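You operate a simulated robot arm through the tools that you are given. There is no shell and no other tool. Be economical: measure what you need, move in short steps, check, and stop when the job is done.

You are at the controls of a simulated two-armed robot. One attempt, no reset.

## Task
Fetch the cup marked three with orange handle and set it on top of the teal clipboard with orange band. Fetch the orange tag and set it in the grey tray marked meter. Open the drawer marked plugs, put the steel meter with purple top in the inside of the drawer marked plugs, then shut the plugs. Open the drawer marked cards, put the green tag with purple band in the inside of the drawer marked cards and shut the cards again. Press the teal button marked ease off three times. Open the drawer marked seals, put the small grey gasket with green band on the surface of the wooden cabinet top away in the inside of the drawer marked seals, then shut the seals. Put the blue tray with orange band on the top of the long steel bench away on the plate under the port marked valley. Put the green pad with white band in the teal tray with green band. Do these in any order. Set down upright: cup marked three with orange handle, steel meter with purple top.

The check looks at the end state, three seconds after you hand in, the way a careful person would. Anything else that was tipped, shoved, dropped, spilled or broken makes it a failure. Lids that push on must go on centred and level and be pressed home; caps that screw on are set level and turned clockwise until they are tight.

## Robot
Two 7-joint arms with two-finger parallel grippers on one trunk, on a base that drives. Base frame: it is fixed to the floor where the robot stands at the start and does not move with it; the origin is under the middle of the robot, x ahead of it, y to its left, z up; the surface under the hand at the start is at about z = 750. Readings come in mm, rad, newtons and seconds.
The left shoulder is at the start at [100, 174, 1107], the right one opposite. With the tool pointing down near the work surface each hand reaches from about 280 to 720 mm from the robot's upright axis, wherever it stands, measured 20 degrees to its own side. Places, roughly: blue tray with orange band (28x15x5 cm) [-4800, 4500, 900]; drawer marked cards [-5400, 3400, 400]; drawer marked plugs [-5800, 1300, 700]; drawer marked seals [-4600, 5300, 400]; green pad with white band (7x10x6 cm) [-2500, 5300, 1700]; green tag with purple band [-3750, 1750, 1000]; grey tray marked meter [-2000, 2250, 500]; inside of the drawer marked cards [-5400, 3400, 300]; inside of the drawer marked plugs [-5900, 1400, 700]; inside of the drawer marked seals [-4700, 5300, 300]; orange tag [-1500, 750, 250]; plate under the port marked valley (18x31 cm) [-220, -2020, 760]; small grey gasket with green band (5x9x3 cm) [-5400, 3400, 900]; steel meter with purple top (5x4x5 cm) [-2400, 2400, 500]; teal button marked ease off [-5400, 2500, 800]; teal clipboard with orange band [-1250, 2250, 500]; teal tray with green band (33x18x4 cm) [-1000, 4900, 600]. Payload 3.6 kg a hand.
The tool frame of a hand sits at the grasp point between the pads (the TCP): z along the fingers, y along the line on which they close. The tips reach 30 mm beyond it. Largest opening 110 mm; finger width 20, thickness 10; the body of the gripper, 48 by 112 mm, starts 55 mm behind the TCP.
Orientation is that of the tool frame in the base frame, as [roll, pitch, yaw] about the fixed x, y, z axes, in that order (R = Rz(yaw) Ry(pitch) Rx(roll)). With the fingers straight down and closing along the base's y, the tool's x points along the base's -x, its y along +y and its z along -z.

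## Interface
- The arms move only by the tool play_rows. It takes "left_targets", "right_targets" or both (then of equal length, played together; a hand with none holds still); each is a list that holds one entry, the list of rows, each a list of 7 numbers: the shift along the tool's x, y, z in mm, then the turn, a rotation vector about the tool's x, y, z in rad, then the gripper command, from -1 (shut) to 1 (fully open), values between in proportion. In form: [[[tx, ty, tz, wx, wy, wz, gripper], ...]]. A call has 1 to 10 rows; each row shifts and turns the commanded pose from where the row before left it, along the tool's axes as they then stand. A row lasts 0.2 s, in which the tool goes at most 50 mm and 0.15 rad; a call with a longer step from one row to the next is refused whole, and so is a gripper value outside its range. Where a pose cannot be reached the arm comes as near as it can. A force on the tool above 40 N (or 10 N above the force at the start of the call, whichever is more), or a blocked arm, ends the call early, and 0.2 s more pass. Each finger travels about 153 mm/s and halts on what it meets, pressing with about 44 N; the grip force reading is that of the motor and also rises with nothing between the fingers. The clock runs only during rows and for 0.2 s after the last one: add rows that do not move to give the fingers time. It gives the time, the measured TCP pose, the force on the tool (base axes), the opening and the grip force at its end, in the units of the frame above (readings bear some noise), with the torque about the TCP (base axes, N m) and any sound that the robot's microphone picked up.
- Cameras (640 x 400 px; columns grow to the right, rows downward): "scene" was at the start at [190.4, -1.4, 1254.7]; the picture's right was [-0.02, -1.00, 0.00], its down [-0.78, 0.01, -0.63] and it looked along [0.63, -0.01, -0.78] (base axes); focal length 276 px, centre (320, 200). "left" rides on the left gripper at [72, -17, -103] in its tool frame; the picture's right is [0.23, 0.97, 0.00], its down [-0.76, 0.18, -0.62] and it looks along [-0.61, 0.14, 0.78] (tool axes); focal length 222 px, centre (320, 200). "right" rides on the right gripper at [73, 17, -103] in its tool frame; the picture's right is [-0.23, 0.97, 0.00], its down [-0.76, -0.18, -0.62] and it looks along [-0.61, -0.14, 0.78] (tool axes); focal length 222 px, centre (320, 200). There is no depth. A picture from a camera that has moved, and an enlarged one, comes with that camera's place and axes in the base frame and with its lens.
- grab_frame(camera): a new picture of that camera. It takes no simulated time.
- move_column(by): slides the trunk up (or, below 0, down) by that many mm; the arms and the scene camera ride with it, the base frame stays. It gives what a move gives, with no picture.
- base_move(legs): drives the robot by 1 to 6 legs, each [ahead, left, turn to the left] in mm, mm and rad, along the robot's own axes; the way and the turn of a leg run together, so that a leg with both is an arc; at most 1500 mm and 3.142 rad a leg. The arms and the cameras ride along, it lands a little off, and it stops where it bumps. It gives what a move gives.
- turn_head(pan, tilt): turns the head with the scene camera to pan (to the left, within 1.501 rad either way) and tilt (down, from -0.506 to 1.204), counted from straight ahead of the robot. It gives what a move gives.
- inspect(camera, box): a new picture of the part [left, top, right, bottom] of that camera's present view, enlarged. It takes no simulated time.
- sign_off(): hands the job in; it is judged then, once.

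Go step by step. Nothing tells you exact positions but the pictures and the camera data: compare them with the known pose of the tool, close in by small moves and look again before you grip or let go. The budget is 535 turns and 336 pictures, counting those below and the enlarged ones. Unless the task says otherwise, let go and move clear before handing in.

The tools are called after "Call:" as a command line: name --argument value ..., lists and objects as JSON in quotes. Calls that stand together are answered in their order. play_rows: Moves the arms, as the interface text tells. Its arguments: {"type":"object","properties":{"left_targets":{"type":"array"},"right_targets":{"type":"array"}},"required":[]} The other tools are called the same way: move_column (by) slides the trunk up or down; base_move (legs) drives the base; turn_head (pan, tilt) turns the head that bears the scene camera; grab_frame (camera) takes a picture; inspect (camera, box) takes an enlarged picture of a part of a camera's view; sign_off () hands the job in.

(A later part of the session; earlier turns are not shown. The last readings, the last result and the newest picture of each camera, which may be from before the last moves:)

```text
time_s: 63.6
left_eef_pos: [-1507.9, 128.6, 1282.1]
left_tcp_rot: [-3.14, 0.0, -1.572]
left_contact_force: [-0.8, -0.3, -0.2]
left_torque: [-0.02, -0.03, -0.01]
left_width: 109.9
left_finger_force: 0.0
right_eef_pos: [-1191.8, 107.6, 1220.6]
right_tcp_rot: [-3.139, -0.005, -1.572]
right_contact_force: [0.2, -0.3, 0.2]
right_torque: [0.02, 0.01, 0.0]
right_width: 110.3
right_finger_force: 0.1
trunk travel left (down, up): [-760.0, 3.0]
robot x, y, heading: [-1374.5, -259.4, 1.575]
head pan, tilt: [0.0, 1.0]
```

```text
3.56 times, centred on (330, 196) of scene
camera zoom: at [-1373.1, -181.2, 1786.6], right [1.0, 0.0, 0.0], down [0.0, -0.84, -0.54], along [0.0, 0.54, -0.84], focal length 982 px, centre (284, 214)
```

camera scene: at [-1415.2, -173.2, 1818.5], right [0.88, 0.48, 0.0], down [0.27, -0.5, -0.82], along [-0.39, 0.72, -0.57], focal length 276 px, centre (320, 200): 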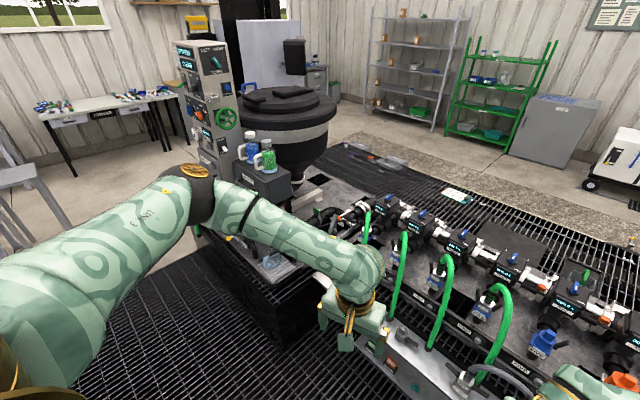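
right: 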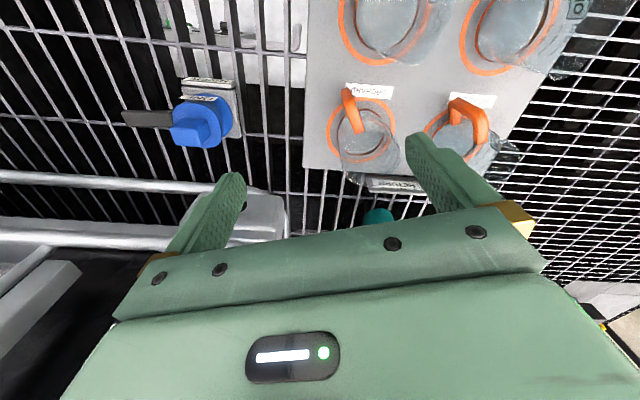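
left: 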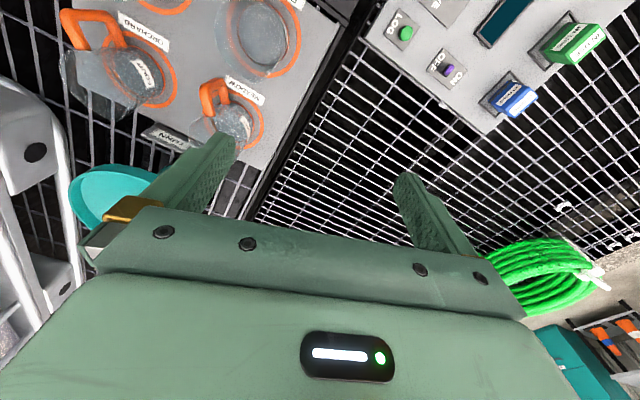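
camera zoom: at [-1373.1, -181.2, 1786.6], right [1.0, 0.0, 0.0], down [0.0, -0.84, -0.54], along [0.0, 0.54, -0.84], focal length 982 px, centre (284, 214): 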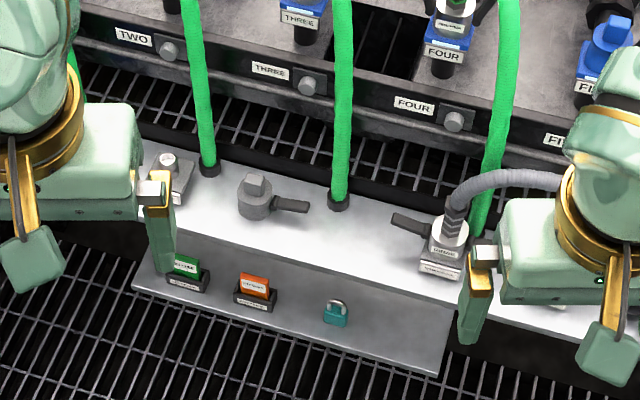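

The orange tag sits in a slotted holder on the manifold's front ledge at about (-1430, 650, 250). I'll drive nearer and look closely.

Call:
base_move --legs '[[350, 0, 0]]'

Call:
turn_head --pan 0 --tilt 1.2

Call:
grab_frame --camera "scene"

Call:
grab_frame --camera "left"

```text
time_s: 65.8
left_eef_pos: [-1508.6, 473.6, 1282.4]
left_tcp_rot: [3.141, -0.001, -1.573]
left_contact_force: [0.0, 0.2, -0.2]
left_torque: [0.02, 0.0, -0.02]
left_width: 110.1
left_finger_force: 0.0
right_eef_pos: [-1191.5, 453.4, 1221.0]
right_tcp_rot: [-3.139, -0.001, -1.572]
right_contact_force: [0.2, 0.0, 1.0]
right_torque: [0.01, 0.0, -0.02]
right_width: 110.0
right_finger_force: 0.0
trunk travel left (down, up): [-760.0, 3.0]
robot x, y, heading: [-1370.2, 90.4, 1.567]
head pan, tilt: [0.0, 1.0]
```

```text
time_s: 66.6
left_eef_pos: [-1508.1, 475.0, 1281.3]
left_tcp_rot: [-3.139, 0.0, -1.572]
left_contact_force: [0.2, 0.1, -0.5]
left_torque: [-0.02, -0.01, -0.03]
left_width: 109.9
left_finger_force: 0.1
right_eef_pos: [-1190.2, 455.4, 1220.6]
right_tcp_rot: [-3.139, -0.004, -1.572]
right_contact_force: [-0.4, 0.0, 0.6]
right_torque: [-0.01, 0.0, 0.01]
right_width: 109.9
right_finger_force: 0.1
trunk travel left (down, up): [-760.0, 3.0]
robot x, y, heading: [-1373.6, 86.0, 1.568]
head pan, tilt: [0.0, 1.201]
```

```text
303 pictures are left
camera scene: at [-1372.7, 153.9, 1773.9], right [1.0, 0.0, 0.0], down [0.0, -0.93, -0.36], along [0.0, 0.36, -0.93], focal length 276 px, centre (320, 200)
```

scene: 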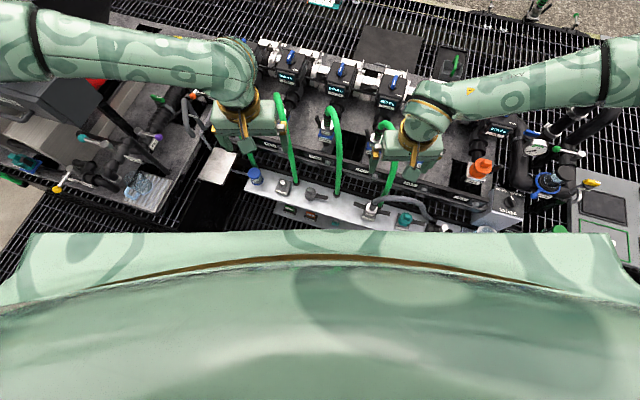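

```text
302 pictures are left
camera left: at [-1491.4, 404.0, 1384.0], right [-0.97, -0.23, 0.0], down [-0.18, 0.76, 0.62], along [-0.14, 0.61, -0.78], focal length 222 px, centre (320, 200)
```

left: 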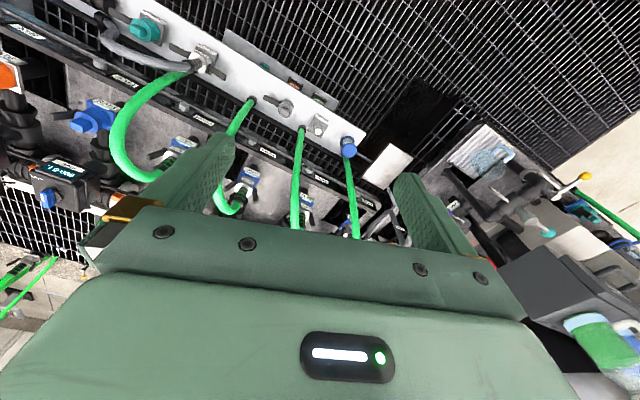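

Tag located near (-1427, 631, 290). I'll shift right a little and lower the trunk in stages.

Call:
base_move --legs '[[0, -90, 0]]'

Call:
move_column --by -400

Call:
grab_frame --camera "scene"

Call:
grab_frame --camera "left"

```text
time_s: 67.7
left_eef_pos: [-1422.2, 475.5, 1281.3]
left_tcp_rot: [-3.141, 0.0, -1.57]
left_contact_force: [0.3, 0.8, -0.6]
left_torque: [-0.01, 0.0, -0.01]
left_width: 109.9
left_finger_force: 0.1
right_eef_pos: [-1104.1, 454.8, 1221.2]
right_tcp_rot: [-3.138, -0.001, -1.573]
right_contact_force: [0.5, 0.5, 0.0]
right_torque: [0.01, -0.04, -0.03]
right_width: 110.2
right_finger_force: 0.0
trunk travel left (down, up): [-760.0, 3.0]
robot x, y, heading: [-1283.8, 92.6, 1.573]
head pan, tilt: [0.0, 1.201]
```

```text
time_s: 71.5
left_eef_pos: [-1418.9, 475.1, 882.6]
left_tcp_rot: [-3.141, 0.0, -1.571]
left_contact_force: [-0.9, -0.1, 0.7]
left_torque: [0.03, -0.03, 0.01]
left_width: 109.9
left_finger_force: 0.1
right_eef_pos: [-1101.9, 455.7, 821.7]
right_tcp_rot: [-3.141, -0.002, -1.573]
right_contact_force: [-0.1, -0.4, 0.4]
right_torque: [0.01, 0.0, -0.02]
right_width: 110.0
right_finger_force: 0.1
trunk travel left (down, up): [-360.0, 403.0]
robot x, y, heading: [-1283.9, 83.5, 1.575]
head pan, tilt: [0.0, 1.201]
```

```text
301 pictures are left
camera scene: at [-1283.5, 198.9, 1372.6], right [1.0, 0.0, 0.0], down [0.0, -0.93, -0.36], along [0.0, 0.36, -0.93], focal length 276 px, centre (320, 200)
```

scene: 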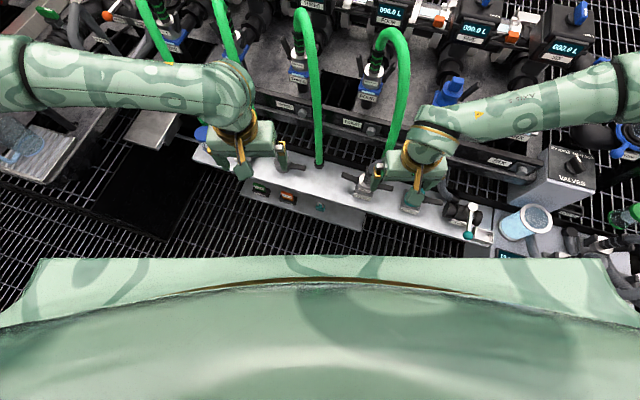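

```text
300 pictures are left
camera left: at [-1402.5, 403.0, 984.4], right [-0.97, -0.23, 0.0], down [-0.18, 0.76, 0.62], along [-0.14, 0.61, -0.78], focal length 222 px, centre (320, 200)
```

left: 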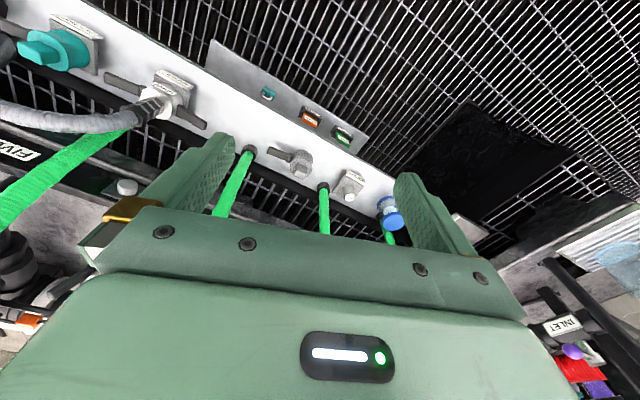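

Call:
inspect --camera "left" --box '[220, 50, 400, 162]'

Call:
play_rows --right_targets '[[[0, 0, -50, 0, 0, 0, 1], [0, 0, -50, 0, 0, 0, 1], [0, 0, -50, 0, 0, 0, 1], [0, 0, -50, 0, 0, 0, 1], [0, 0, -50, 0, 0, 0, 1], [0, 0, -50, 0, 0, 0, 1]]]'

```text
3.56 times, centred on (310, 106) of left
camera zoom: at [-1402.5, 403.0, 984.4], right [-0.97, -0.23, 0.0], down [-0.18, 0.76, 0.62], along [-0.14, 0.61, -0.78], focal length 790 px, centre (356, 534)
```

zoom: 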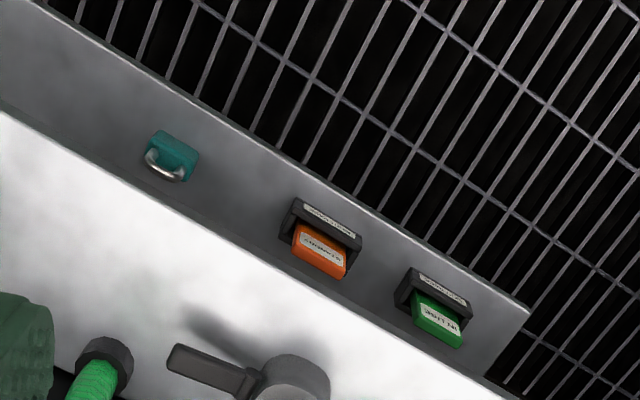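

```text
time_s: 72.9
left_eef_pos: [-1420.6, 474.1, 882.2]
left_tcp_rot: [3.141, -0.001, -1.572]
left_contact_force: [-1.0, 0.5, -0.6]
left_torque: [-0.03, 0.01, -0.01]
left_width: 110.0
left_finger_force: 0.0
right_eef_pos: [-1103.8, 454.3, 1120.0]
right_tcp_rot: [-3.139, -0.002, -1.569]
right_contact_force: [-0.8, 0.2, -0.6]
right_torque: [0.03, -0.01, 0.04]
right_width: 109.9
right_finger_force: 0.1
trunk travel left (down, up): [-360.0, 403.0]
robot x, y, heading: [-1284.6, 84.8, 1.574]
head pan, tilt: [0.0, 1.201]
```

Tag stands in a holder on the vertical front plate. I'll lower fully, tilt the left hand so fingers point down‑forward, and close in.

Call:
move_column --by -330

Call:
play_rows --left_targets '[[[0, 0, 0, 0, -0.14, 0, 1], [0, 0, 0, 0, -0.14, 0, 1], [0, 0, 0, 0, -0.14, 0, 1], [0, 0, 0, 0, -0.14, 0, 1], [0, 0, 0, 0, -0.14, 0, 1], [15, 0, 15, 0, 0, 0, 0], [0, 0, 0, 0, 0, 0, 0]]]'

Call:
grab_frame --camera "left"

Call:
grab_frame --camera "scene"

```text
time_s: 76.2
left_eef_pos: [-1418.9, 476.4, 552.3]
left_tcp_rot: [-3.142, -0.001, -1.571]
left_contact_force: [-0.3, 1.0, 0.4]
left_torque: [0.02, -0.01, 0.02]
left_width: 110.2
left_finger_force: 0.0
right_eef_pos: [-1101.5, 481.1, 759.1]
right_tcp_rot: [-3.141, -0.136, -1.571]
right_contact_force: [0.0, 0.0, -0.2]
right_torque: [0.01, 0.03, 0.02]
right_width: 109.8
right_finger_force: 0.1
trunk travel left (down, up): [-30.0, 733.0]
robot x, y, heading: [-1284.7, 87.6, 1.572]
head pan, tilt: [0.0, 1.201]
```

```text
time_s: 77.8
left_eef_pos: [-1421.6, 474.1, 529.9]
left_tcp_rot: [3.141, 0.699, -1.572]
left_contact_force: [0.0, -0.5, 0.9]
left_torque: [-0.01, 0.01, -0.02]
left_width: 55.0
left_finger_force: 0.1
right_eef_pos: [-1101.9, 480.4, 760.4]
right_tcp_rot: [-3.142, -0.138, -1.573]
right_contact_force: [-0.5, -0.6, 0.2]
right_torque: [-0.01, 0.0, 0.02]
right_width: 110.0
right_finger_force: 0.1
trunk travel left (down, up): [-30.0, 733.0]
robot x, y, heading: [-1285.8, 84.6, 1.573]
head pan, tilt: [0.0, 1.201]
```

```text
298 pictures are left
camera left: at [-1403.1, 351.9, 561.4], right [-0.97, -0.17, -0.15], down [-0.18, 0.18, 0.97], along [-0.14, 0.97, -0.21], focal length 222 px, centre (320, 200)
```

left: 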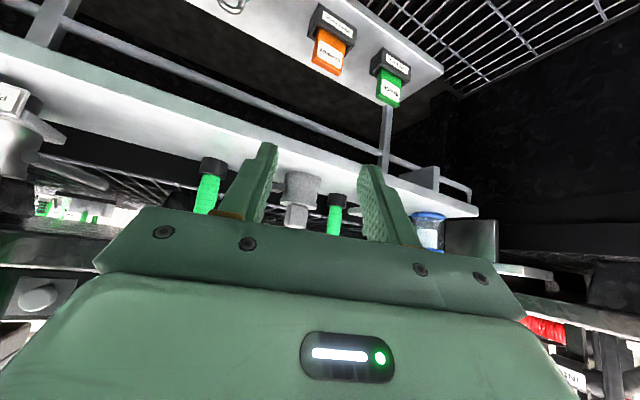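

```text
297 pictures are left
camera scene: at [-1283.5, 372.8, 1026.5], right [1.0, 0.0, 0.0], down [0.0, -0.93, -0.36], along [0.0, 0.36, -0.93], focal length 276 px, centre (320, 200)
```

scene: 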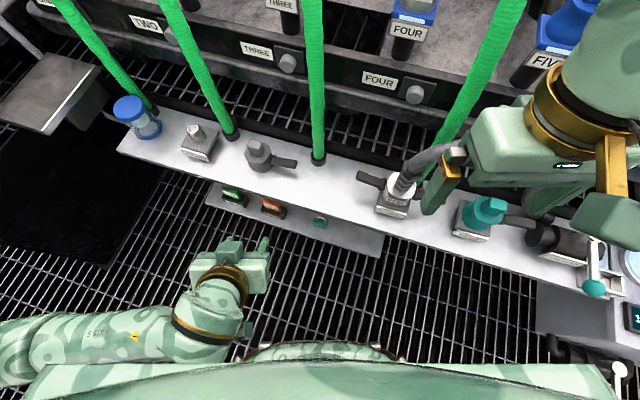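

Call:
inspect --camera "left" --box '[260, 0, 440, 112]'

Call:
inspect --camera "scene" --box '[200, 170, 380, 282]'

```text
3.56 times, centred on (350, 56) of left
camera zoom: at [-1403.1, 351.9, 561.4], right [-0.97, -0.17, -0.15], down [-0.18, 0.18, 0.97], along [-0.14, 0.97, -0.21], focal length 790 px, centre (213, 712)
```

zoom: 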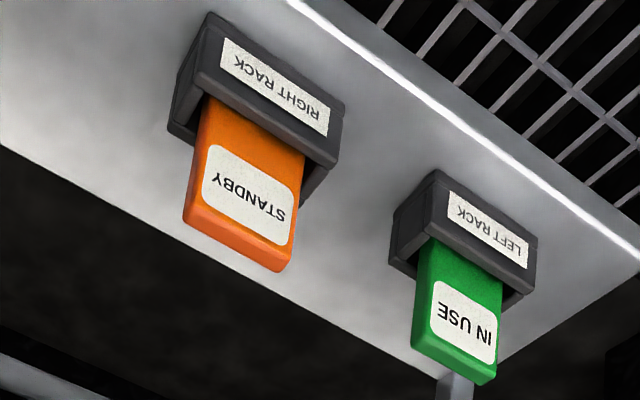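

```text
3.56 times, centred on (290, 226) of scene
camera zoom: at [-1283.5, 372.8, 1026.5], right [1.0, 0.0, 0.0], down [0.0, -0.93, -0.36], along [0.0, 0.36, -0.93], focal length 982 px, centre (427, 108)
```

zoom: 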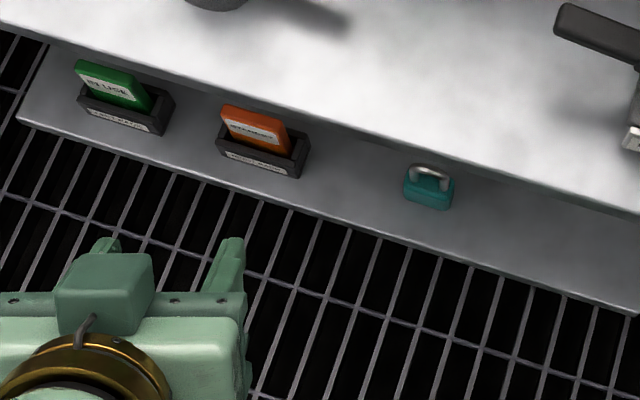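

The manifold is rotated about −17°, so I'll yaw the hand to match and go to a pre-grasp point.

Call:
play_rows --left_targets '[[[0, 0, 0, 0.064, 0, 0.077, 0.5], [0, 0, 0, 0.064, 0, 0.077, 0.5], [0, 0, 0, 0.064, 0, 0.077, 0.5], [9.5, 10, 44, 0, 0, 0, 0.5], [9.5, 10, 44, 0, 0, 0, 0.5], [9.5, 10, 44, 0, 0, 0, 0.5], [9.5, 10, 44, 0, 0, 0, 0.5], [9.5, 10, 44, 0, 0, 0, 0.5]]]'

Call:
grab_frame --camera "left"

Call:
grab_frame --camera "scene"

```text
time_s: 79.5
left_eef_pos: [-1434.9, 589.9, 331.2]
left_tcp_rot: [3.141, 0.7, -1.874]
left_contact_force: [0.2, -0.4, 0.3]
left_torque: [0.0, 0.02, 0.0]
left_width: 82.4
left_finger_force: 0.1
right_eef_pos: [-1103.4, 481.9, 758.5]
right_tcp_rot: [-3.138, -0.14, -1.574]
right_contact_force: [1.2, 0.3, -0.4]
right_torque: [-0.02, -0.01, -0.02]
right_width: 109.9
right_finger_force: 0.1
trunk travel left (down, up): [-30.0, 733.0]
robot x, y, heading: [-1280.3, 86.7, 1.568]
head pan, tilt: [0.0, 1.201]
```

```text
294 pictures are left
camera left: at [-1455.6, 467.9, 362.2], right [-0.98, 0.12, -0.15], down [-0.11, 0.23, 0.97], along [0.15, 0.97, -0.21], focal length 222 px, centre (320, 200)
```

left: 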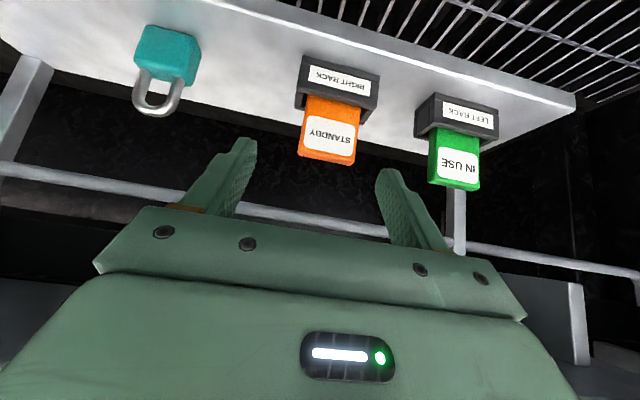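

```text
293 pictures are left
camera scene: at [-1283.4, 372.9, 1026.4], right [1.0, 0.0, 0.0], down [0.0, -0.93, -0.36], along [0.0, 0.36, -0.93], focal length 276 px, centre (320, 200)
```

scene: 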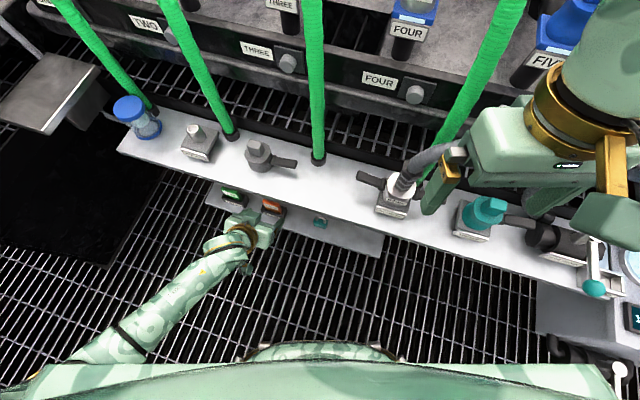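

Call:
play_rows --left_targets '[[[1, 3, 25, 0, 0, 0, 0.5], [1, 4, 25, 0, 0, 0, 0.5], [2, 3, 25, 0, 0, 0, 0.5]]]'

Call:
grab_frame --camera "left"

Call:
inspect --camera "scene" --box '[180, 170, 340, 270]'

```text
time_s: 80.3
left_eef_pos: [-1431.7, 634.6, 271.4]
left_tcp_rot: [3.139, 0.699, -1.873]
left_contact_force: [0.0, 0.4, 0.4]
left_torque: [0.01, -0.02, -0.02]
left_width: 82.6
left_finger_force: 0.0
right_eef_pos: [-1102.8, 481.5, 758.6]
right_tcp_rot: [-3.14, -0.138, -1.571]
right_contact_force: [-0.4, 0.7, 0.2]
right_torque: [0.04, 0.01, 0.03]
right_width: 109.9
right_finger_force: 0.0
trunk travel left (down, up): [-30.0, 733.0]
robot x, y, heading: [-1288.7, 85.0, 1.572]
head pan, tilt: [0.0, 1.201]
```

```text
292 pictures are left
camera left: at [-1452.3, 513.6, 302.6], right [-0.98, 0.12, -0.15], down [-0.12, 0.23, 0.97], along [0.15, 0.97, -0.21], focal length 222 px, centre (320, 200)
```

left: 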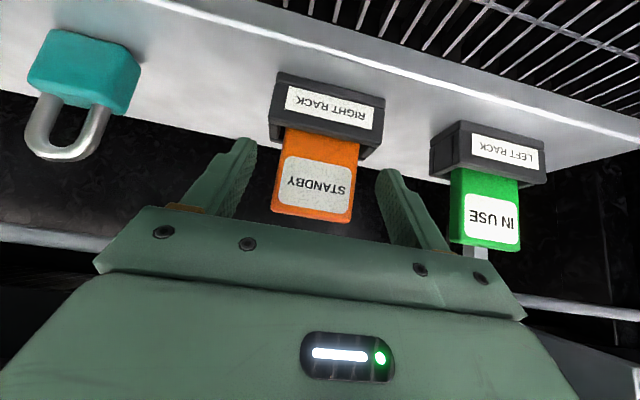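

```text
4.00 times, centred on (260, 220) of scene
camera zoom: at [-1283.4, 372.9, 1026.4], right [1.0, 0.0, 0.0], down [0.0, -0.93, -0.36], along [0.0, 0.36, -0.93], focal length 1105 px, centre (560, 120)
```

zoom: 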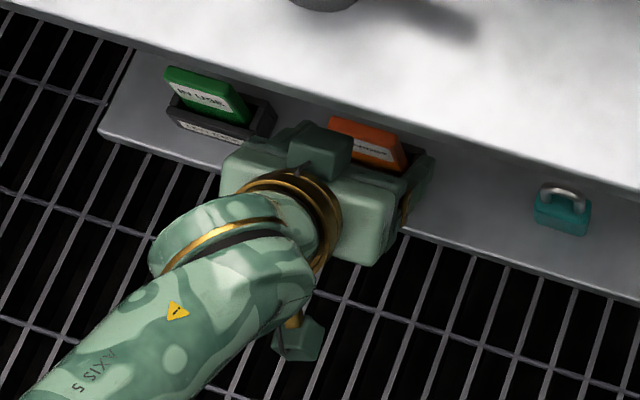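

Tag is centred between the pads. Closing.

Call:
play_rows --left_targets '[[[0, 0, 3, 0, 0, 0, 0.2], [0, 0, 0, 0, 0, 0, -0.4], [0, 0, 0, 0, 0, 0, -1], [0, 0, 0, 0, 0, 0, -1]]]'

Call:
grab_frame --camera "left"

```text
time_s: 81.3
left_eef_pos: [-1432.7, 636.9, 269.5]
left_tcp_rot: [3.14, 0.701, -1.873]
left_contact_force: [0.3, 0.0, -0.8]
left_torque: [0.0, -0.02, -0.01]
left_width: 50.6
left_finger_force: 43.8
right_eef_pos: [-1103.3, 481.4, 759.2]
right_tcp_rot: [-3.14, -0.139, -1.573]
right_contact_force: [0.3, 0.6, -0.6]
right_torque: [0.01, -0.03, 0.03]
right_width: 110.3
right_finger_force: 0.0
trunk travel left (down, up): [-30.0, 733.0]
robot x, y, heading: [-1281.6, 87.4, 1.569]
head pan, tilt: [0.0, 1.201]
```

```text
290 pictures are left
camera left: at [-1451.6, 515.4, 300.6], right [-0.98, 0.12, -0.15], down [-0.11, 0.23, 0.97], along [0.15, 0.97, -0.21], focal length 222 px, centre (320, 200)
```

left: 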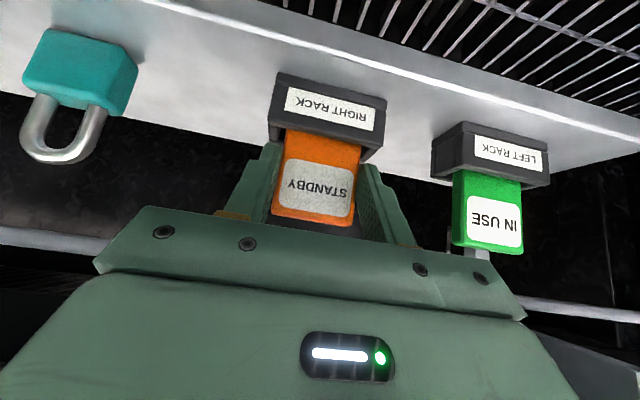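

Call:
play_rows --left_targets '[[[-6.4, 0, -7.7, 0, 0, 0, -1], [-9.7, 0, -11.5, 0, 0, 0, -1], [-9.7, 0, -11.5, 0, 0, 0, -1], [-9.7, 0, -11.5, 0, 0, 0, -1], [-9.7, 0, -11.5, 0, 0, 0, -1]]]'

Call:
grab_frame --camera "left"

```text
time_s: 82.5
left_eef_pos: [-1432.2, 635.9, 339.8]
left_tcp_rot: [-3.14, 0.7, -1.87]
left_contact_force: [0.1, -0.1, -0.9]
left_torque: [-0.05, 0.0, 0.0]
left_width: 50.8
left_finger_force: 44.4
right_eef_pos: [-1103.3, 481.2, 759.0]
right_tcp_rot: [-3.138, -0.139, -1.572]
right_contact_force: [-0.7, 0.7, 0.1]
right_torque: [0.01, 0.0, 0.02]
right_width: 109.8
right_finger_force: 0.0
trunk travel left (down, up): [-30.0, 733.0]
robot x, y, heading: [-1284.4, 81.5, 1.568]
head pan, tilt: [0.0, 1.201]
```

```text
289 pictures are left
camera left: at [-1451.9, 515.6, 370.9], right [-0.98, 0.12, -0.15], down [-0.12, 0.23, 0.97], along [0.15, 0.97, -0.21], focal length 222 px, centre (320, 200)
```

left: 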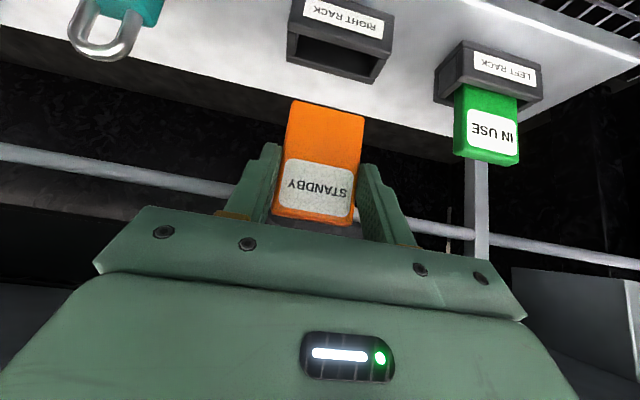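

Call:
play_rows --left_targets '[[[33, -13, -28, 0, 0, 0, -1], [33, -13, -28, 0, 0, 0, -1], [33, -13, -28, 0, 0, 0, -1], [33, -13, -28, 0, 0, 0, -1], [0, 0, 0, 0, 0.12, 0, -1], [0, 0, 0, 0, 0.14, 0, -1], [0, 0, 0, 0, 0.14, 0, -1], [0, 0, 0, 0, 0.14, 0, -1], [0, 0, 0, 0, 0.14, 0, -1], [0, 0, 0, 0, 0, 0, -1]]]'

Call:
base_move --legs '[[-350, 0, 0]]'

Call:
move_column --by 400

Call:
base_move --legs '[[0, 0, 1.57]]'

```text
time_s: 84.8
left_eef_pos: [-1445.6, 452.3, 337.5]
left_tcp_rot: [3.115, 0.003, -1.885]
left_contact_force: [-0.4, 0.2, -0.8]
left_torque: [-0.01, 0.03, 0.0]
left_width: 50.8
left_finger_force: 44.1
right_eef_pos: [-1103.1, 481.2, 758.5]
right_tcp_rot: [3.141, -0.139, -1.573]
right_contact_force: [-0.1, 0.3, -0.5]
right_torque: [0.01, 0.04, -0.02]
right_width: 110.1
right_finger_force: 0.0
trunk travel left (down, up): [-30.0, 733.0]
robot x, y, heading: [-1285.2, 85.2, 1.574]
head pan, tilt: [0.0, 1.201]
```

```text
time_s: 87.0
left_eef_pos: [-1446.4, 106.1, 338.0]
left_tcp_rot: [3.114, 0.015, -1.882]
left_contact_force: [0.2, -0.2, -0.1]
left_torque: [-0.02, 0.04, -0.01]
left_width: 50.6
left_finger_force: 44.2
right_eef_pos: [-1101.7, 130.1, 759.5]
right_tcp_rot: [-3.138, -0.138, -1.572]
right_contact_force: [-0.5, 0.0, 1.3]
right_torque: [-0.01, 0.01, 0.02]
right_width: 110.0
right_finger_force: 0.0
trunk travel left (down, up): [-30.0, 733.0]
robot x, y, heading: [-1280.4, -267.8, 1.572]
head pan, tilt: [0.0, 1.201]
```

```text
time_s: 90.8
left_eef_pos: [-1516.8, 104.1, 732.8]
left_tcp_rot: [3.005, -0.026, -1.875]
left_contact_force: [0.1, 0.3, 0.7]
left_torque: [-0.04, 0.02, 0.0]
left_width: 50.6
left_finger_force: 44.2
right_eef_pos: [-1103.9, 130.6, 1158.6]
right_tcp_rot: [-3.14, -0.142, -1.572]
right_contact_force: [0.0, 0.6, 0.5]
right_torque: [-0.01, -0.03, 0.02]
right_width: 110.0
right_finger_force: 0.0
trunk travel left (down, up): [-430.0, 333.0]
robot x, y, heading: [-1284.8, -263.2, 1.567]
head pan, tilt: [0.0, 1.201]
```

```text
time_s: 95.1
left_eef_pos: [-1655.9, -497.7, 735.0]
left_tcp_rot: [3.006, -0.018, -0.295]
left_contact_force: [0.0, -0.5, -0.1]
left_torque: [0.03, -0.02, 0.03]
left_width: 50.9
left_finger_force: 43.6
right_eef_pos: [-1681.0, -85.4, 1159.4]
right_tcp_rot: [-3.139, -0.136, 0.008]
right_contact_force: [1.1, 0.0, 0.4]
right_torque: [-0.01, 0.01, -0.03]
right_width: 109.7
right_finger_force: 0.0
trunk travel left (down, up): [-430.0, 333.0]
robot x, y, heading: [-1284.4, -262.9, -3.132]
head pan, tilt: [0.0, 1.201]
```

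Call:
play_rows --left_targets '[[[0, 20, -40, 0, 0, 0, -1], [0, 20, -40, 0, 0, 0, -1], [0, 20, -40, 0, 0, 0, -1], [0, 20, -40, 0, 0, 0, -1], [0, 0, -40, 0, 0, 0, -1], [0, 0, -40, 0, 0, 0, -1], [0, 0, 0, 0, 0, 0, -1]]]'

Call:
base_move --legs '[[300, -190, -0.01]]'

Call:
turn_head --pan 0 --tilt 0.5

Call:
grab_frame --camera "scene"

```text
time_s: 95.9
left_eef_pos: [-1663.3, -620.1, 859.2]
left_tcp_rot: [2.842, -0.07, -0.269]
left_contact_force: [0.5, 0.6, -1.3]
left_torque: [0.0, -0.05, -0.03]
left_width: 50.7
left_finger_force: 44.2
right_eef_pos: [-1681.1, -86.2, 1159.2]
right_tcp_rot: [-3.141, -0.139, 0.007]
right_contact_force: [-0.4, -0.9, 0.5]
right_torque: [0.0, 0.03, 0.01]
right_width: 110.2
right_finger_force: 0.0
trunk travel left (down, up): [-430.0, 333.0]
robot x, y, heading: [-1285.2, -261.3, -3.134]
head pan, tilt: [0.0, 1.201]
stopped in row 3 (left hand): the arm was blocked; the commanded pose is now the measured one
```

```text
time_s: 98.2
left_eef_pos: [-1969.3, -426.3, 860.2]
left_tcp_rot: [2.841, -0.07, -0.281]
left_contact_force: [-0.2, 0.2, 0.2]
left_torque: [0.01, -0.03, 0.0]
left_width: 50.6
left_finger_force: 44.2
right_eef_pos: [-1979.2, 108.1, 1157.7]
right_tcp_rot: [-3.139, -0.139, -0.004]
right_contact_force: [-0.4, 0.1, -0.1]
right_torque: [-0.03, 0.01, 0.01]
right_width: 109.9
right_finger_force: 0.1
trunk travel left (down, up): [-430.0, 333.0]
robot x, y, heading: [-1581.6, -69.2, 3.141]
head pan, tilt: [0.0, 1.201]
```

```text
time_s: 99.2
left_eef_pos: [-1968.8, -426.0, 861.0]
left_tcp_rot: [2.843, -0.068, -0.28]
left_contact_force: [0.5, 0.5, -0.2]
left_torque: [-0.03, -0.02, 0.0]
left_width: 50.6
left_finger_force: 44.0
right_eef_pos: [-1977.9, 108.0, 1158.9]
right_tcp_rot: [-3.139, -0.137, -0.006]
right_contact_force: [-0.4, 0.0, 0.4]
right_torque: [0.0, 0.0, -0.01]
right_width: 109.7
right_finger_force: 0.0
trunk travel left (down, up): [-430.0, 333.0]
robot x, y, heading: [-1586.0, -73.5, 3.135]
head pan, tilt: [0.0, 0.499]
```

```text
288 pictures are left
camera scene: at [-1711.6, -73.8, 1496.8], right [0.0, 1.0, 0.0], down [0.48, 0.0, -0.88], along [-0.88, 0.0, -0.48], focal length 276 px, centre (320, 200)
```

scene: 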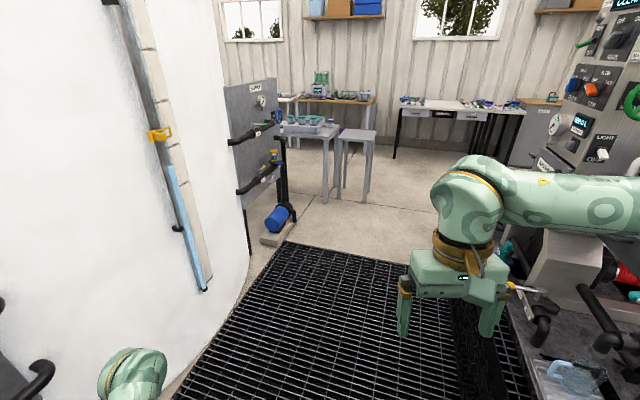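

The passage between the tank and control column is narrow; I'll stretch both arms forward and inward so the elbows tuck in.

Call:
play_rows --left_targets '[[[-20, -22, 0, 0.033, 0, -0.03, -1], [-20, -22, 0, 0.033, 0, -0.03, -1], [-20, -22, 0, 0.033, 0, -0.03, -1], [-20, -22, 0, 0.033, 0, -0.03, -1], [-20, -22, 0, 0.033, 0, -0.03, -1], [-20, -22, 0, 0.033, 0, -0.03, -1], [-20, -22, 0, 0.033, 0, -0.03, -1], [-20, -22, 0, 0.033, 0, -0.03, -1], [-20, -22, 0, 0.033, 0, -0.03, -1]]]' --right_targets '[[[-20, 8, 30, 0, 0.015, 0, 1], [-20, 8, 30, 0, 0.015, 0, 1], [-20, 8, 30, 0, 0.015, 0, 1], [-20, 8, 30, 0, 0.015, 0, 1], [-20, 8, 30, 0, 0.015, 0, 1], [-20, 8, 30, 0, 0.015, 0, 1], [-20, 8, 30, 0, 0.015, 0, 1], [-20, 8, 30, 0, 0.015, 0, 1], [-20, 8, 30, 0, 0.015, 0, 1]]]'

Call:
grab_frame --camera "scene"

```text
time_s: 100.2
left_eef_pos: [-2020.0, -413.6, 841.9]
left_tcp_rot: [2.829, -0.063, -0.118]
left_contact_force: [0.3, -0.1, 0.2]
left_torque: [-0.02, -0.04, 0.02]
left_width: 50.7
left_finger_force: 43.8
right_eef_pos: [-2036.3, 79.7, 1035.8]
right_tcp_rot: [3.141, -0.195, -0.005]
right_contact_force: [0.8, 0.4, 0.4]
right_torque: [0.01, -0.01, -0.01]
right_width: 110.2
right_finger_force: 0.1
trunk travel left (down, up): [-430.0, 333.0]
robot x, y, heading: [-1585.0, -73.9, 3.137]
head pan, tilt: [0.0, 0.499]
stopped in row 4 (left hand): the arm was blocked; the commanded pose is now the measured one
```

```text
287 pictures are left
camera scene: at [-1712.5, -74.0, 1496.8], right [0.0, 1.0, 0.0], down [0.48, 0.0, -0.88], along [-0.88, 0.0, -0.48], focal length 276 px, centre (320, 200)
```

scene: 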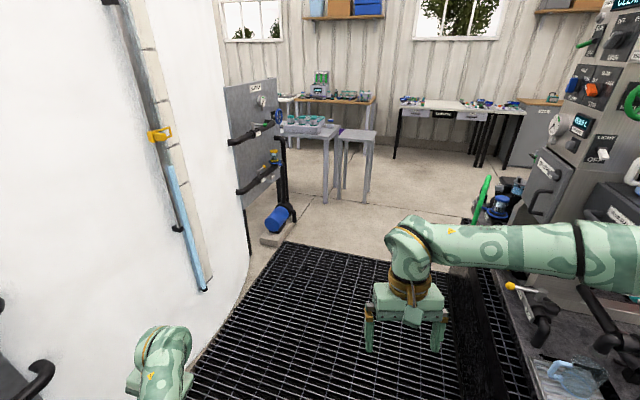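

Call:
play_rows --left_targets '[[[0, -20, -10, 0, 0, 0, -1], [0, -20, -10, 0, 0, 0, -1], [0, -20, -10, 0, 0, 0, -1], [0, -20, -10, 0, 0, 0, -1], [0, -20, -10, 0, 0, 0, -1]]]'

Call:
turn_head --pan 0.8 --tilt 1.1

Call:
grab_frame --camera "scene"

```text
time_s: 101.1
left_eef_pos: [-2016.3, -445.6, 871.9]
left_tcp_rot: [2.665, -0.054, -0.05]
left_contact_force: [-0.4, -0.3, -0.2]
left_torque: [0.0, -0.03, 0.03]
left_width: 50.8
left_finger_force: 44.4
right_eef_pos: [-2034.4, 77.0, 1036.8]
right_tcp_rot: [3.141, -0.195, -0.005]
right_contact_force: [-0.1, -0.6, 0.6]
right_torque: [0.0, 0.01, -0.02]
right_width: 110.2
right_finger_force: 0.1
trunk travel left (down, up): [-430.0, 333.0]
robot x, y, heading: [-1585.6, -75.9, 3.138]
head pan, tilt: [0.0, 0.499]
stopped in row 4 (left hand): the arm was blocked; the commanded pose is now the measured one
```

```text
time_s: 102.2
left_eef_pos: [-2015.2, -446.5, 873.9]
left_tcp_rot: [2.666, -0.055, -0.055]
left_contact_force: [0.0, -0.3, 0.4]
left_torque: [0.0, 0.02, 0.01]
left_width: 50.9
left_finger_force: 43.9
right_eef_pos: [-2034.4, 79.8, 1035.4]
right_tcp_rot: [3.141, -0.196, -0.005]
right_contact_force: [-0.4, 0.4, -0.1]
right_torque: [0.03, 0.01, 0.0]
right_width: 110.0
right_finger_force: 0.1
trunk travel left (down, up): [-430.0, 333.0]
robot x, y, heading: [-1583.7, -75.8, 3.141]
head pan, tilt: [0.799, 1.1]
```

```text
286 pictures are left
camera scene: at [-1664.8, -119.4, 1449.2], right [-0.71, 0.7, 0.0], down [0.62, 0.64, -0.45], along [-0.32, -0.32, -0.89], focal length 276 px, centre (320, 200)
```

scene: 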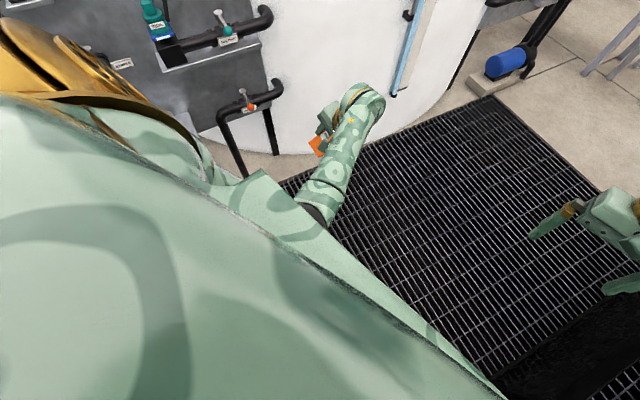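

Call:
play_rows --left_targets '[[[-30, 0, 10, 0, 0, 0, -1], [-30, 0, 10, 0, 0, 0, -1], [-30, 0, 10, 0, 0, 0, -1], [-30, 0, 10, 0, 0, 0, -1], [-30, 0, 10, 0, 0, 0, -1]]]'

```text
time_s: 103.4
left_eef_pos: [-2128.6, -455.8, 829.8]
left_tcp_rot: [2.67, -0.055, -0.052]
left_contact_force: [-0.2, 0.2, -0.3]
left_torque: [0.02, 0.0, -0.02]
left_width: 50.8
left_finger_force: 44.1
left hand out of reach, approached as far as the arm can: row 4, 5
right_eef_pos: [-2034.4, 78.7, 1036.7]
right_tcp_rot: [3.141, -0.197, -0.006]
right_contact_force: [-0.5, 0.2, -0.4]
right_torque: [0.01, -0.01, -0.03]
right_width: 110.1
right_finger_force: 0.1
trunk travel left (down, up): [-430.0, 333.0]
robot x, y, heading: [-1584.5, -73.1, 3.138]
head pan, tilt: [0.799, 1.1]
```

Call:
play_rows --left_targets '[[[0, 0, 0, 0.12, 0, 0, -1], [0, -10, 0, 0.12, 0, 0, -1], [0, -20, 0, 0.12, 0, 0, -1], [0, -20, -10, 0.1, 0, 0, -1], [0, -30, -20, 0, 0, 0, -1], [0, -30, -20, 0, 0, 0, -1], [0, -30, -20, 0, 0, 0, -1]]]'

Call:
grab_frame --camera "scene"

```text
time_s: 105.0
left_eef_pos: [-2124.6, -312.6, 890.5]
left_tcp_rot: [3.13, -0.058, -0.054]
left_contact_force: [1.1, 0.2, 0.4]
left_torque: [-0.05, -0.01, 0.0]
left_width: 50.6
left_finger_force: 44.2
right_eef_pos: [-2034.3, 79.2, 1036.7]
right_tcp_rot: [3.141, -0.196, -0.005]
right_contact_force: [0.1, 0.7, -0.3]
right_torque: [-0.01, 0.04, 0.0]
right_width: 109.8
right_finger_force: 0.1
trunk travel left (down, up): [-430.0, 333.0]
robot x, y, heading: [-1582.9, -74.0, 3.141]
head pan, tilt: [0.799, 1.1]
```

```text
285 pictures are left
camera scene: at [-1664.6, -118.1, 1449.3], right [-0.71, 0.7, 0.0], down [0.62, 0.64, -0.45], along [-0.32, -0.32, -0.89], focal length 276 px, centre (320, 200)
```

scene: 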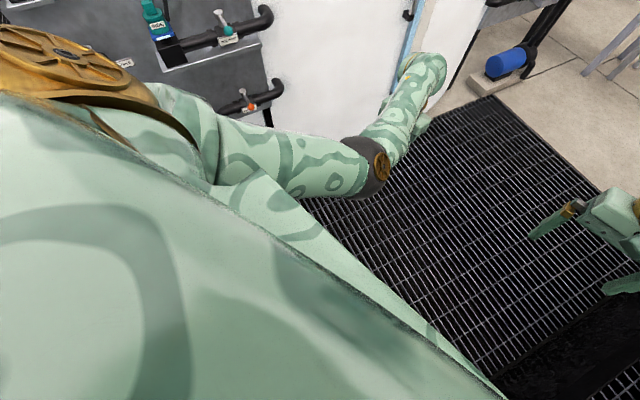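

Call:
play_rows --right_targets '[[[-20, 0, 20, 0, -0.04, 0, 1], [-20, 0, 20, 0, -0.04, 0, 1], [-20, 0, 20, 0, -0.04, 0, 1], [-20, 0, 20, 0, -0.04, 0, 1], [-20, 0, 20, 0, -0.04, 0, 1], [-10, 0, 20, 0, 0, 0, 1]]]'

Call:
turn_head --pan -0.7 --tilt 0.8

Call:
grab_frame --camera "scene"

```text
time_s: 106.4
left_eef_pos: [-2124.3, -315.4, 888.2]
left_tcp_rot: [3.133, -0.058, -0.055]
left_contact_force: [0.0, 0.2, 1.0]
left_torque: [-0.02, 0.01, -0.02]
left_width: 50.6
left_finger_force: 43.9
right_eef_pos: [-2132.9, 80.0, 904.2]
right_tcp_rot: [-3.14, 0.005, -0.006]
right_contact_force: [0.1, 0.2, 0.8]
right_torque: [-0.02, -0.02, 0.02]
right_width: 109.6
right_finger_force: 0.1
trunk travel left (down, up): [-430.0, 333.0]
robot x, y, heading: [-1584.1, -74.7, 3.138]
head pan, tilt: [0.799, 1.1]
```

```text
time_s: 108.0
left_eef_pos: [-2125.6, -315.2, 888.5]
left_tcp_rot: [3.131, -0.058, -0.053]
left_contact_force: [0.4, 0.0, 0.2]
left_torque: [0.01, 0.03, 0.01]
left_width: 50.4
left_finger_force: 44.3
right_eef_pos: [-2132.3, 79.2, 904.6]
right_tcp_rot: [3.141, 0.006, -0.004]
right_contact_force: [-0.2, 0.4, 0.5]
right_torque: [-0.02, 0.01, -0.01]
right_width: 109.9
right_finger_force: 0.1
trunk travel left (down, up): [-430.0, 333.0]
robot x, y, heading: [-1585.0, -77.4, 3.139]
head pan, tilt: [-0.7, 0.799]
```

```text
284 pictures are left
camera scene: at [-1682.2, -22.1, 1470.9], right [0.65, 0.76, 0.0], down [0.55, -0.46, -0.7], along [-0.53, 0.45, -0.72], focal length 276 px, centre (320, 200)
```

scene: 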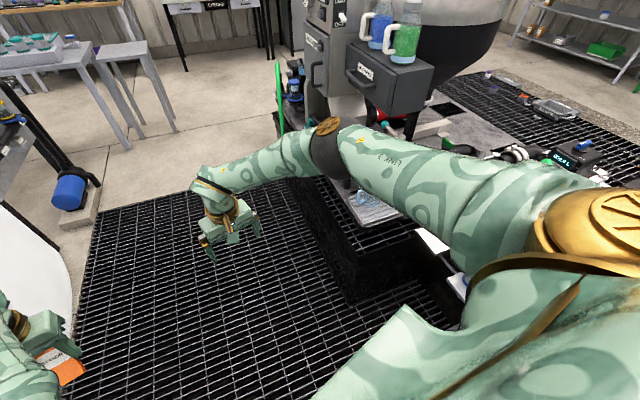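

Call:
base_move --legs '[[1400, 0, 0]]'

Call:
grab_frame --camera "scene"

Call:
turn_head --pan 0.1 --tilt 0.4

Call:
grab_frame --camera "scene"

```text
time_s: 115.0
left_eef_pos: [-3535.9, -297.1, 889.4]
left_tcp_rot: [3.133, -0.058, -0.063]
left_contact_force: [-0.2, 0.5, -1.2]
left_torque: [0.02, 0.02, 0.02]
left_width: 50.7
left_finger_force: 44.2
right_eef_pos: [-3542.3, 97.5, 905.0]
right_tcp_rot: [-3.14, 0.004, -0.015]
right_contact_force: [-0.5, 0.2, 0.8]
right_torque: [0.0, -0.02, -0.01]
right_width: 109.9
right_finger_force: 0.0
trunk travel left (down, up): [-430.0, 333.0]
robot x, y, heading: [-2995.0, -60.6, 3.133]
head pan, tilt: [-0.7, 0.799]
```

```text
283 pictures are left
camera scene: at [-3092.3, -9.0, 1470.9], right [0.65, 0.76, 0.0], down [0.54, -0.47, -0.7], along [-0.53, 0.46, -0.72], focal length 276 px, centre (320, 200)
```

scene: 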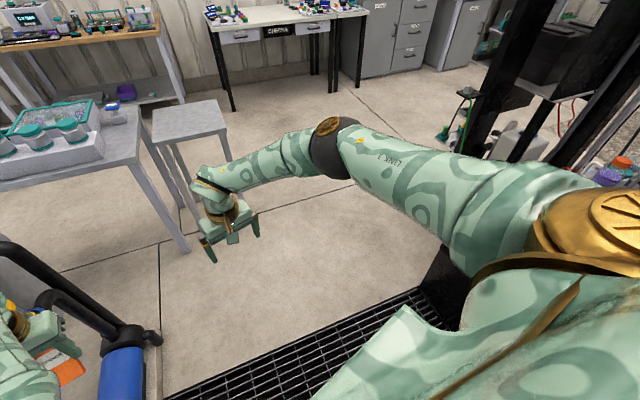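

```text
time_s: 116.2
left_eef_pos: [-3537.1, -298.7, 890.1]
left_tcp_rot: [3.134, -0.058, -0.063]
left_contact_force: [-0.2, -0.5, -0.7]
left_torque: [-0.06, -0.02, 0.01]
left_width: 50.8
left_finger_force: 44.4
right_eef_pos: [-3541.1, 96.0, 905.4]
right_tcp_rot: [3.142, 0.003, -0.013]
right_contact_force: [-0.5, 0.1, 0.1]
right_torque: [0.03, -0.02, 0.02]
right_width: 109.9
right_finger_force: 0.2
trunk travel left (down, up): [-430.0, 333.0]
robot x, y, heading: [-2995.1, -64.3, 3.128]
head pan, tilt: [0.099, 0.4]
```

```text
282 pictures are left
camera scene: at [-3123.3, -69.7, 1506.0], right [-0.09, 1.0, 0.0], down [0.39, 0.03, -0.92], along [-0.92, -0.08, -0.39], focal length 276 px, centre (320, 200)
```

scene: 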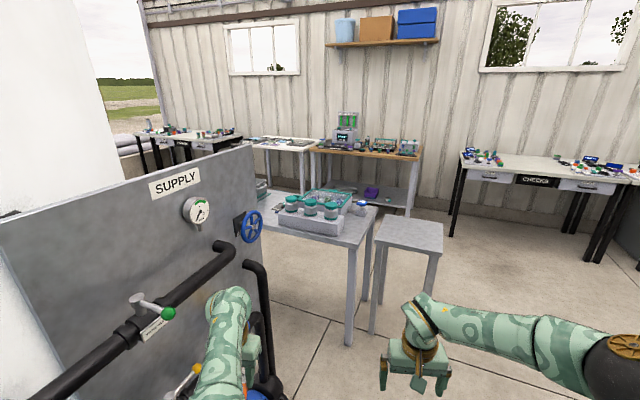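

Tight at left near the SUPPLY pipes; I'll shift right while advancing, then sidestep to +y past the station.

Call:
base_move --legs '[[40, -140, 0.01], [580, -100, 0]]'

Call:
turn_head --pan -1.2 --tilt 0.6

Call:
grab_frame --camera "scene"

```text
time_s: 120.4
left_eef_pos: [-4152.7, -63.4, 887.7]
left_tcp_rot: [3.13, -0.057, -0.051]
left_contact_force: [-0.3, 0.8, -1.2]
left_torque: [0.01, -0.03, -0.01]
left_width: 51.0
left_finger_force: 44.2
right_eef_pos: [-4161.3, 332.4, 904.6]
right_tcp_rot: [3.141, 0.003, -0.004]
right_contact_force: [0.2, 0.2, -0.1]
right_torque: [0.02, 0.02, 0.0]
right_width: 109.9
right_finger_force: 0.1
trunk travel left (down, up): [-430.0, 333.0]
robot x, y, heading: [-3611.9, 177.2, 3.138]
head pan, tilt: [0.099, 0.4]
```

```text
time_s: 121.9
left_eef_pos: [-4150.8, -61.8, 889.5]
left_tcp_rot: [3.132, -0.057, -0.05]
left_contact_force: [0.2, 0.1, -0.6]
left_torque: [0.02, 0.0, 0.0]
left_width: 50.5
left_finger_force: 43.8
right_eef_pos: [-4160.6, 332.1, 903.5]
right_tcp_rot: [-3.141, 0.004, 0.0]
right_contact_force: [0.0, -0.9, -0.4]
right_torque: [-0.01, 0.01, -0.01]
right_width: 110.0
right_finger_force: 0.0
trunk travel left (down, up): [-430.0, 333.0]
robot x, y, heading: [-3612.3, 178.9, 3.142]
head pan, tilt: [-1.201, 0.6]
```

```text
281 pictures are left
camera scene: at [-3680.7, 262.6, 1487.8], right [0.93, 0.36, 0.0], down [0.2, -0.53, -0.82], along [-0.3, 0.77, -0.57], focal length 276 px, centre (320, 200)
```

scene: 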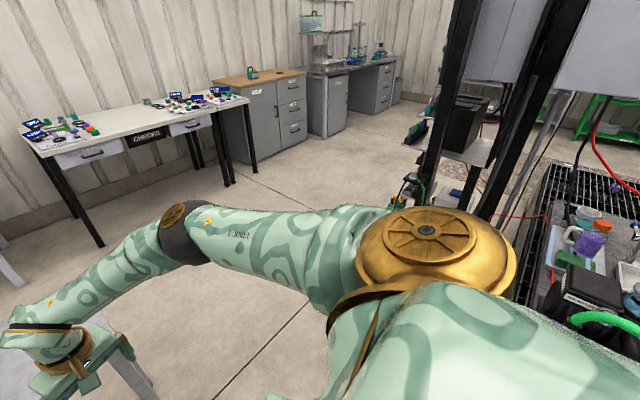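

I see the CHECKS desk, wood-top cabinet and long steel bench ahead. I'll move out into the open area, turn toward +y.

Call:
base_move --legs '[[250, -700, 0], [150, -200, -1.57]]'

Call:
turn_head --pan -0.5 --tilt 0.5

Call:
grab_frame --camera "scene"

Call:
turn_head --pan 0.4 --tilt 0.4

Call:
grab_frame --camera "scene"

```text
time_s: 129.1
left_eef_pos: [-4206.2, 1558.8, 888.6]
left_tcp_rot: [3.135, -0.056, -1.413]
left_contact_force: [0.3, 0.3, 0.1]
left_torque: [0.0, -0.01, -0.04]
left_width: 50.8
left_finger_force: 43.9
right_eef_pos: [-3840.6, 1646.4, 907.1]
right_tcp_rot: [3.119, 0.009, -1.335]
right_contact_force: [-13.0, -0.6, -1.7]
right_torque: [0.04, -0.23, 0.21]
right_width: 103.2
right_finger_force: 0.1
trunk travel left (down, up): [-430.0, 333.0]
robot x, y, heading: [-3856.8, 1083.2, 1.783]
head pan, tilt: [-1.201, 0.6]
stopped in leg 2: the force on the tool passed its limit at 61 N (the readings are from after the stop); the commanded pose is now the measured one
```

```text
time_s: 130.1
left_eef_pos: [-4207.5, 1559.7, 887.3]
left_tcp_rot: [3.134, -0.058, -1.412]
left_contact_force: [-0.5, 0.4, -0.8]
left_torque: [0.01, 0.0, -0.01]
left_width: 50.7
left_finger_force: 43.9
right_eef_pos: [-3837.3, 1647.4, 908.2]
right_tcp_rot: [3.123, 0.01, -1.339]
right_contact_force: [-20.3, -2.9, -0.3]
right_torque: [0.05, -0.34, 0.23]
right_width: 99.9
right_finger_force: 0.0
trunk travel left (down, up): [-430.0, 333.0]
robot x, y, heading: [-3855.9, 1081.3, 1.786]
head pan, tilt: [-0.499, 0.499]
```

```text
280 pictures are left
camera scene: at [-3840.5, 1205.7, 1496.9], right [0.96, -0.29, 0.0], down [-0.14, -0.46, -0.88], along [0.25, 0.84, -0.48], focal length 276 px, centre (320, 200)
```

scene: 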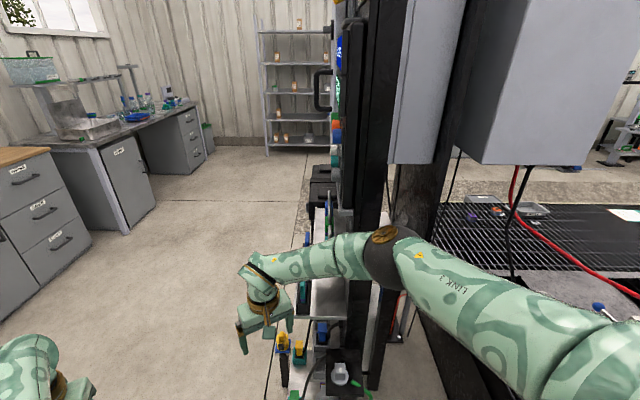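

```text
time_s: 131.3
left_eef_pos: [-4207.1, 1559.5, 887.5]
left_tcp_rot: [3.136, -0.057, -1.414]
left_contact_force: [-1.1, 0.8, 0.1]
left_torque: [-0.02, 0.0, 0.01]
left_width: 50.6
left_finger_force: 43.3
right_eef_pos: [-3836.8, 1647.5, 907.7]
right_tcp_rot: [3.125, 0.011, -1.342]
right_contact_force: [-21.5, -2.6, -0.6]
right_torque: [0.09, -0.38, 0.22]
right_width: 99.6
right_finger_force: 0.0
trunk travel left (down, up): [-430.0, 333.0]
robot x, y, heading: [-3854.7, 1082.0, 1.782]
head pan, tilt: [0.4, 0.4]
```

```text
279 pictures are left
camera scene: at [-3919.7, 1194.6, 1505.9], right [0.82, 0.57, 0.0], down [0.22, -0.32, -0.92], along [-0.53, 0.76, -0.39], focal length 276 px, centre (320, 200)
```

scene: 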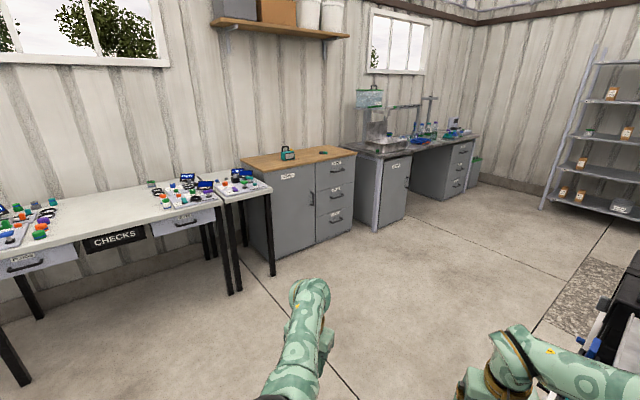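

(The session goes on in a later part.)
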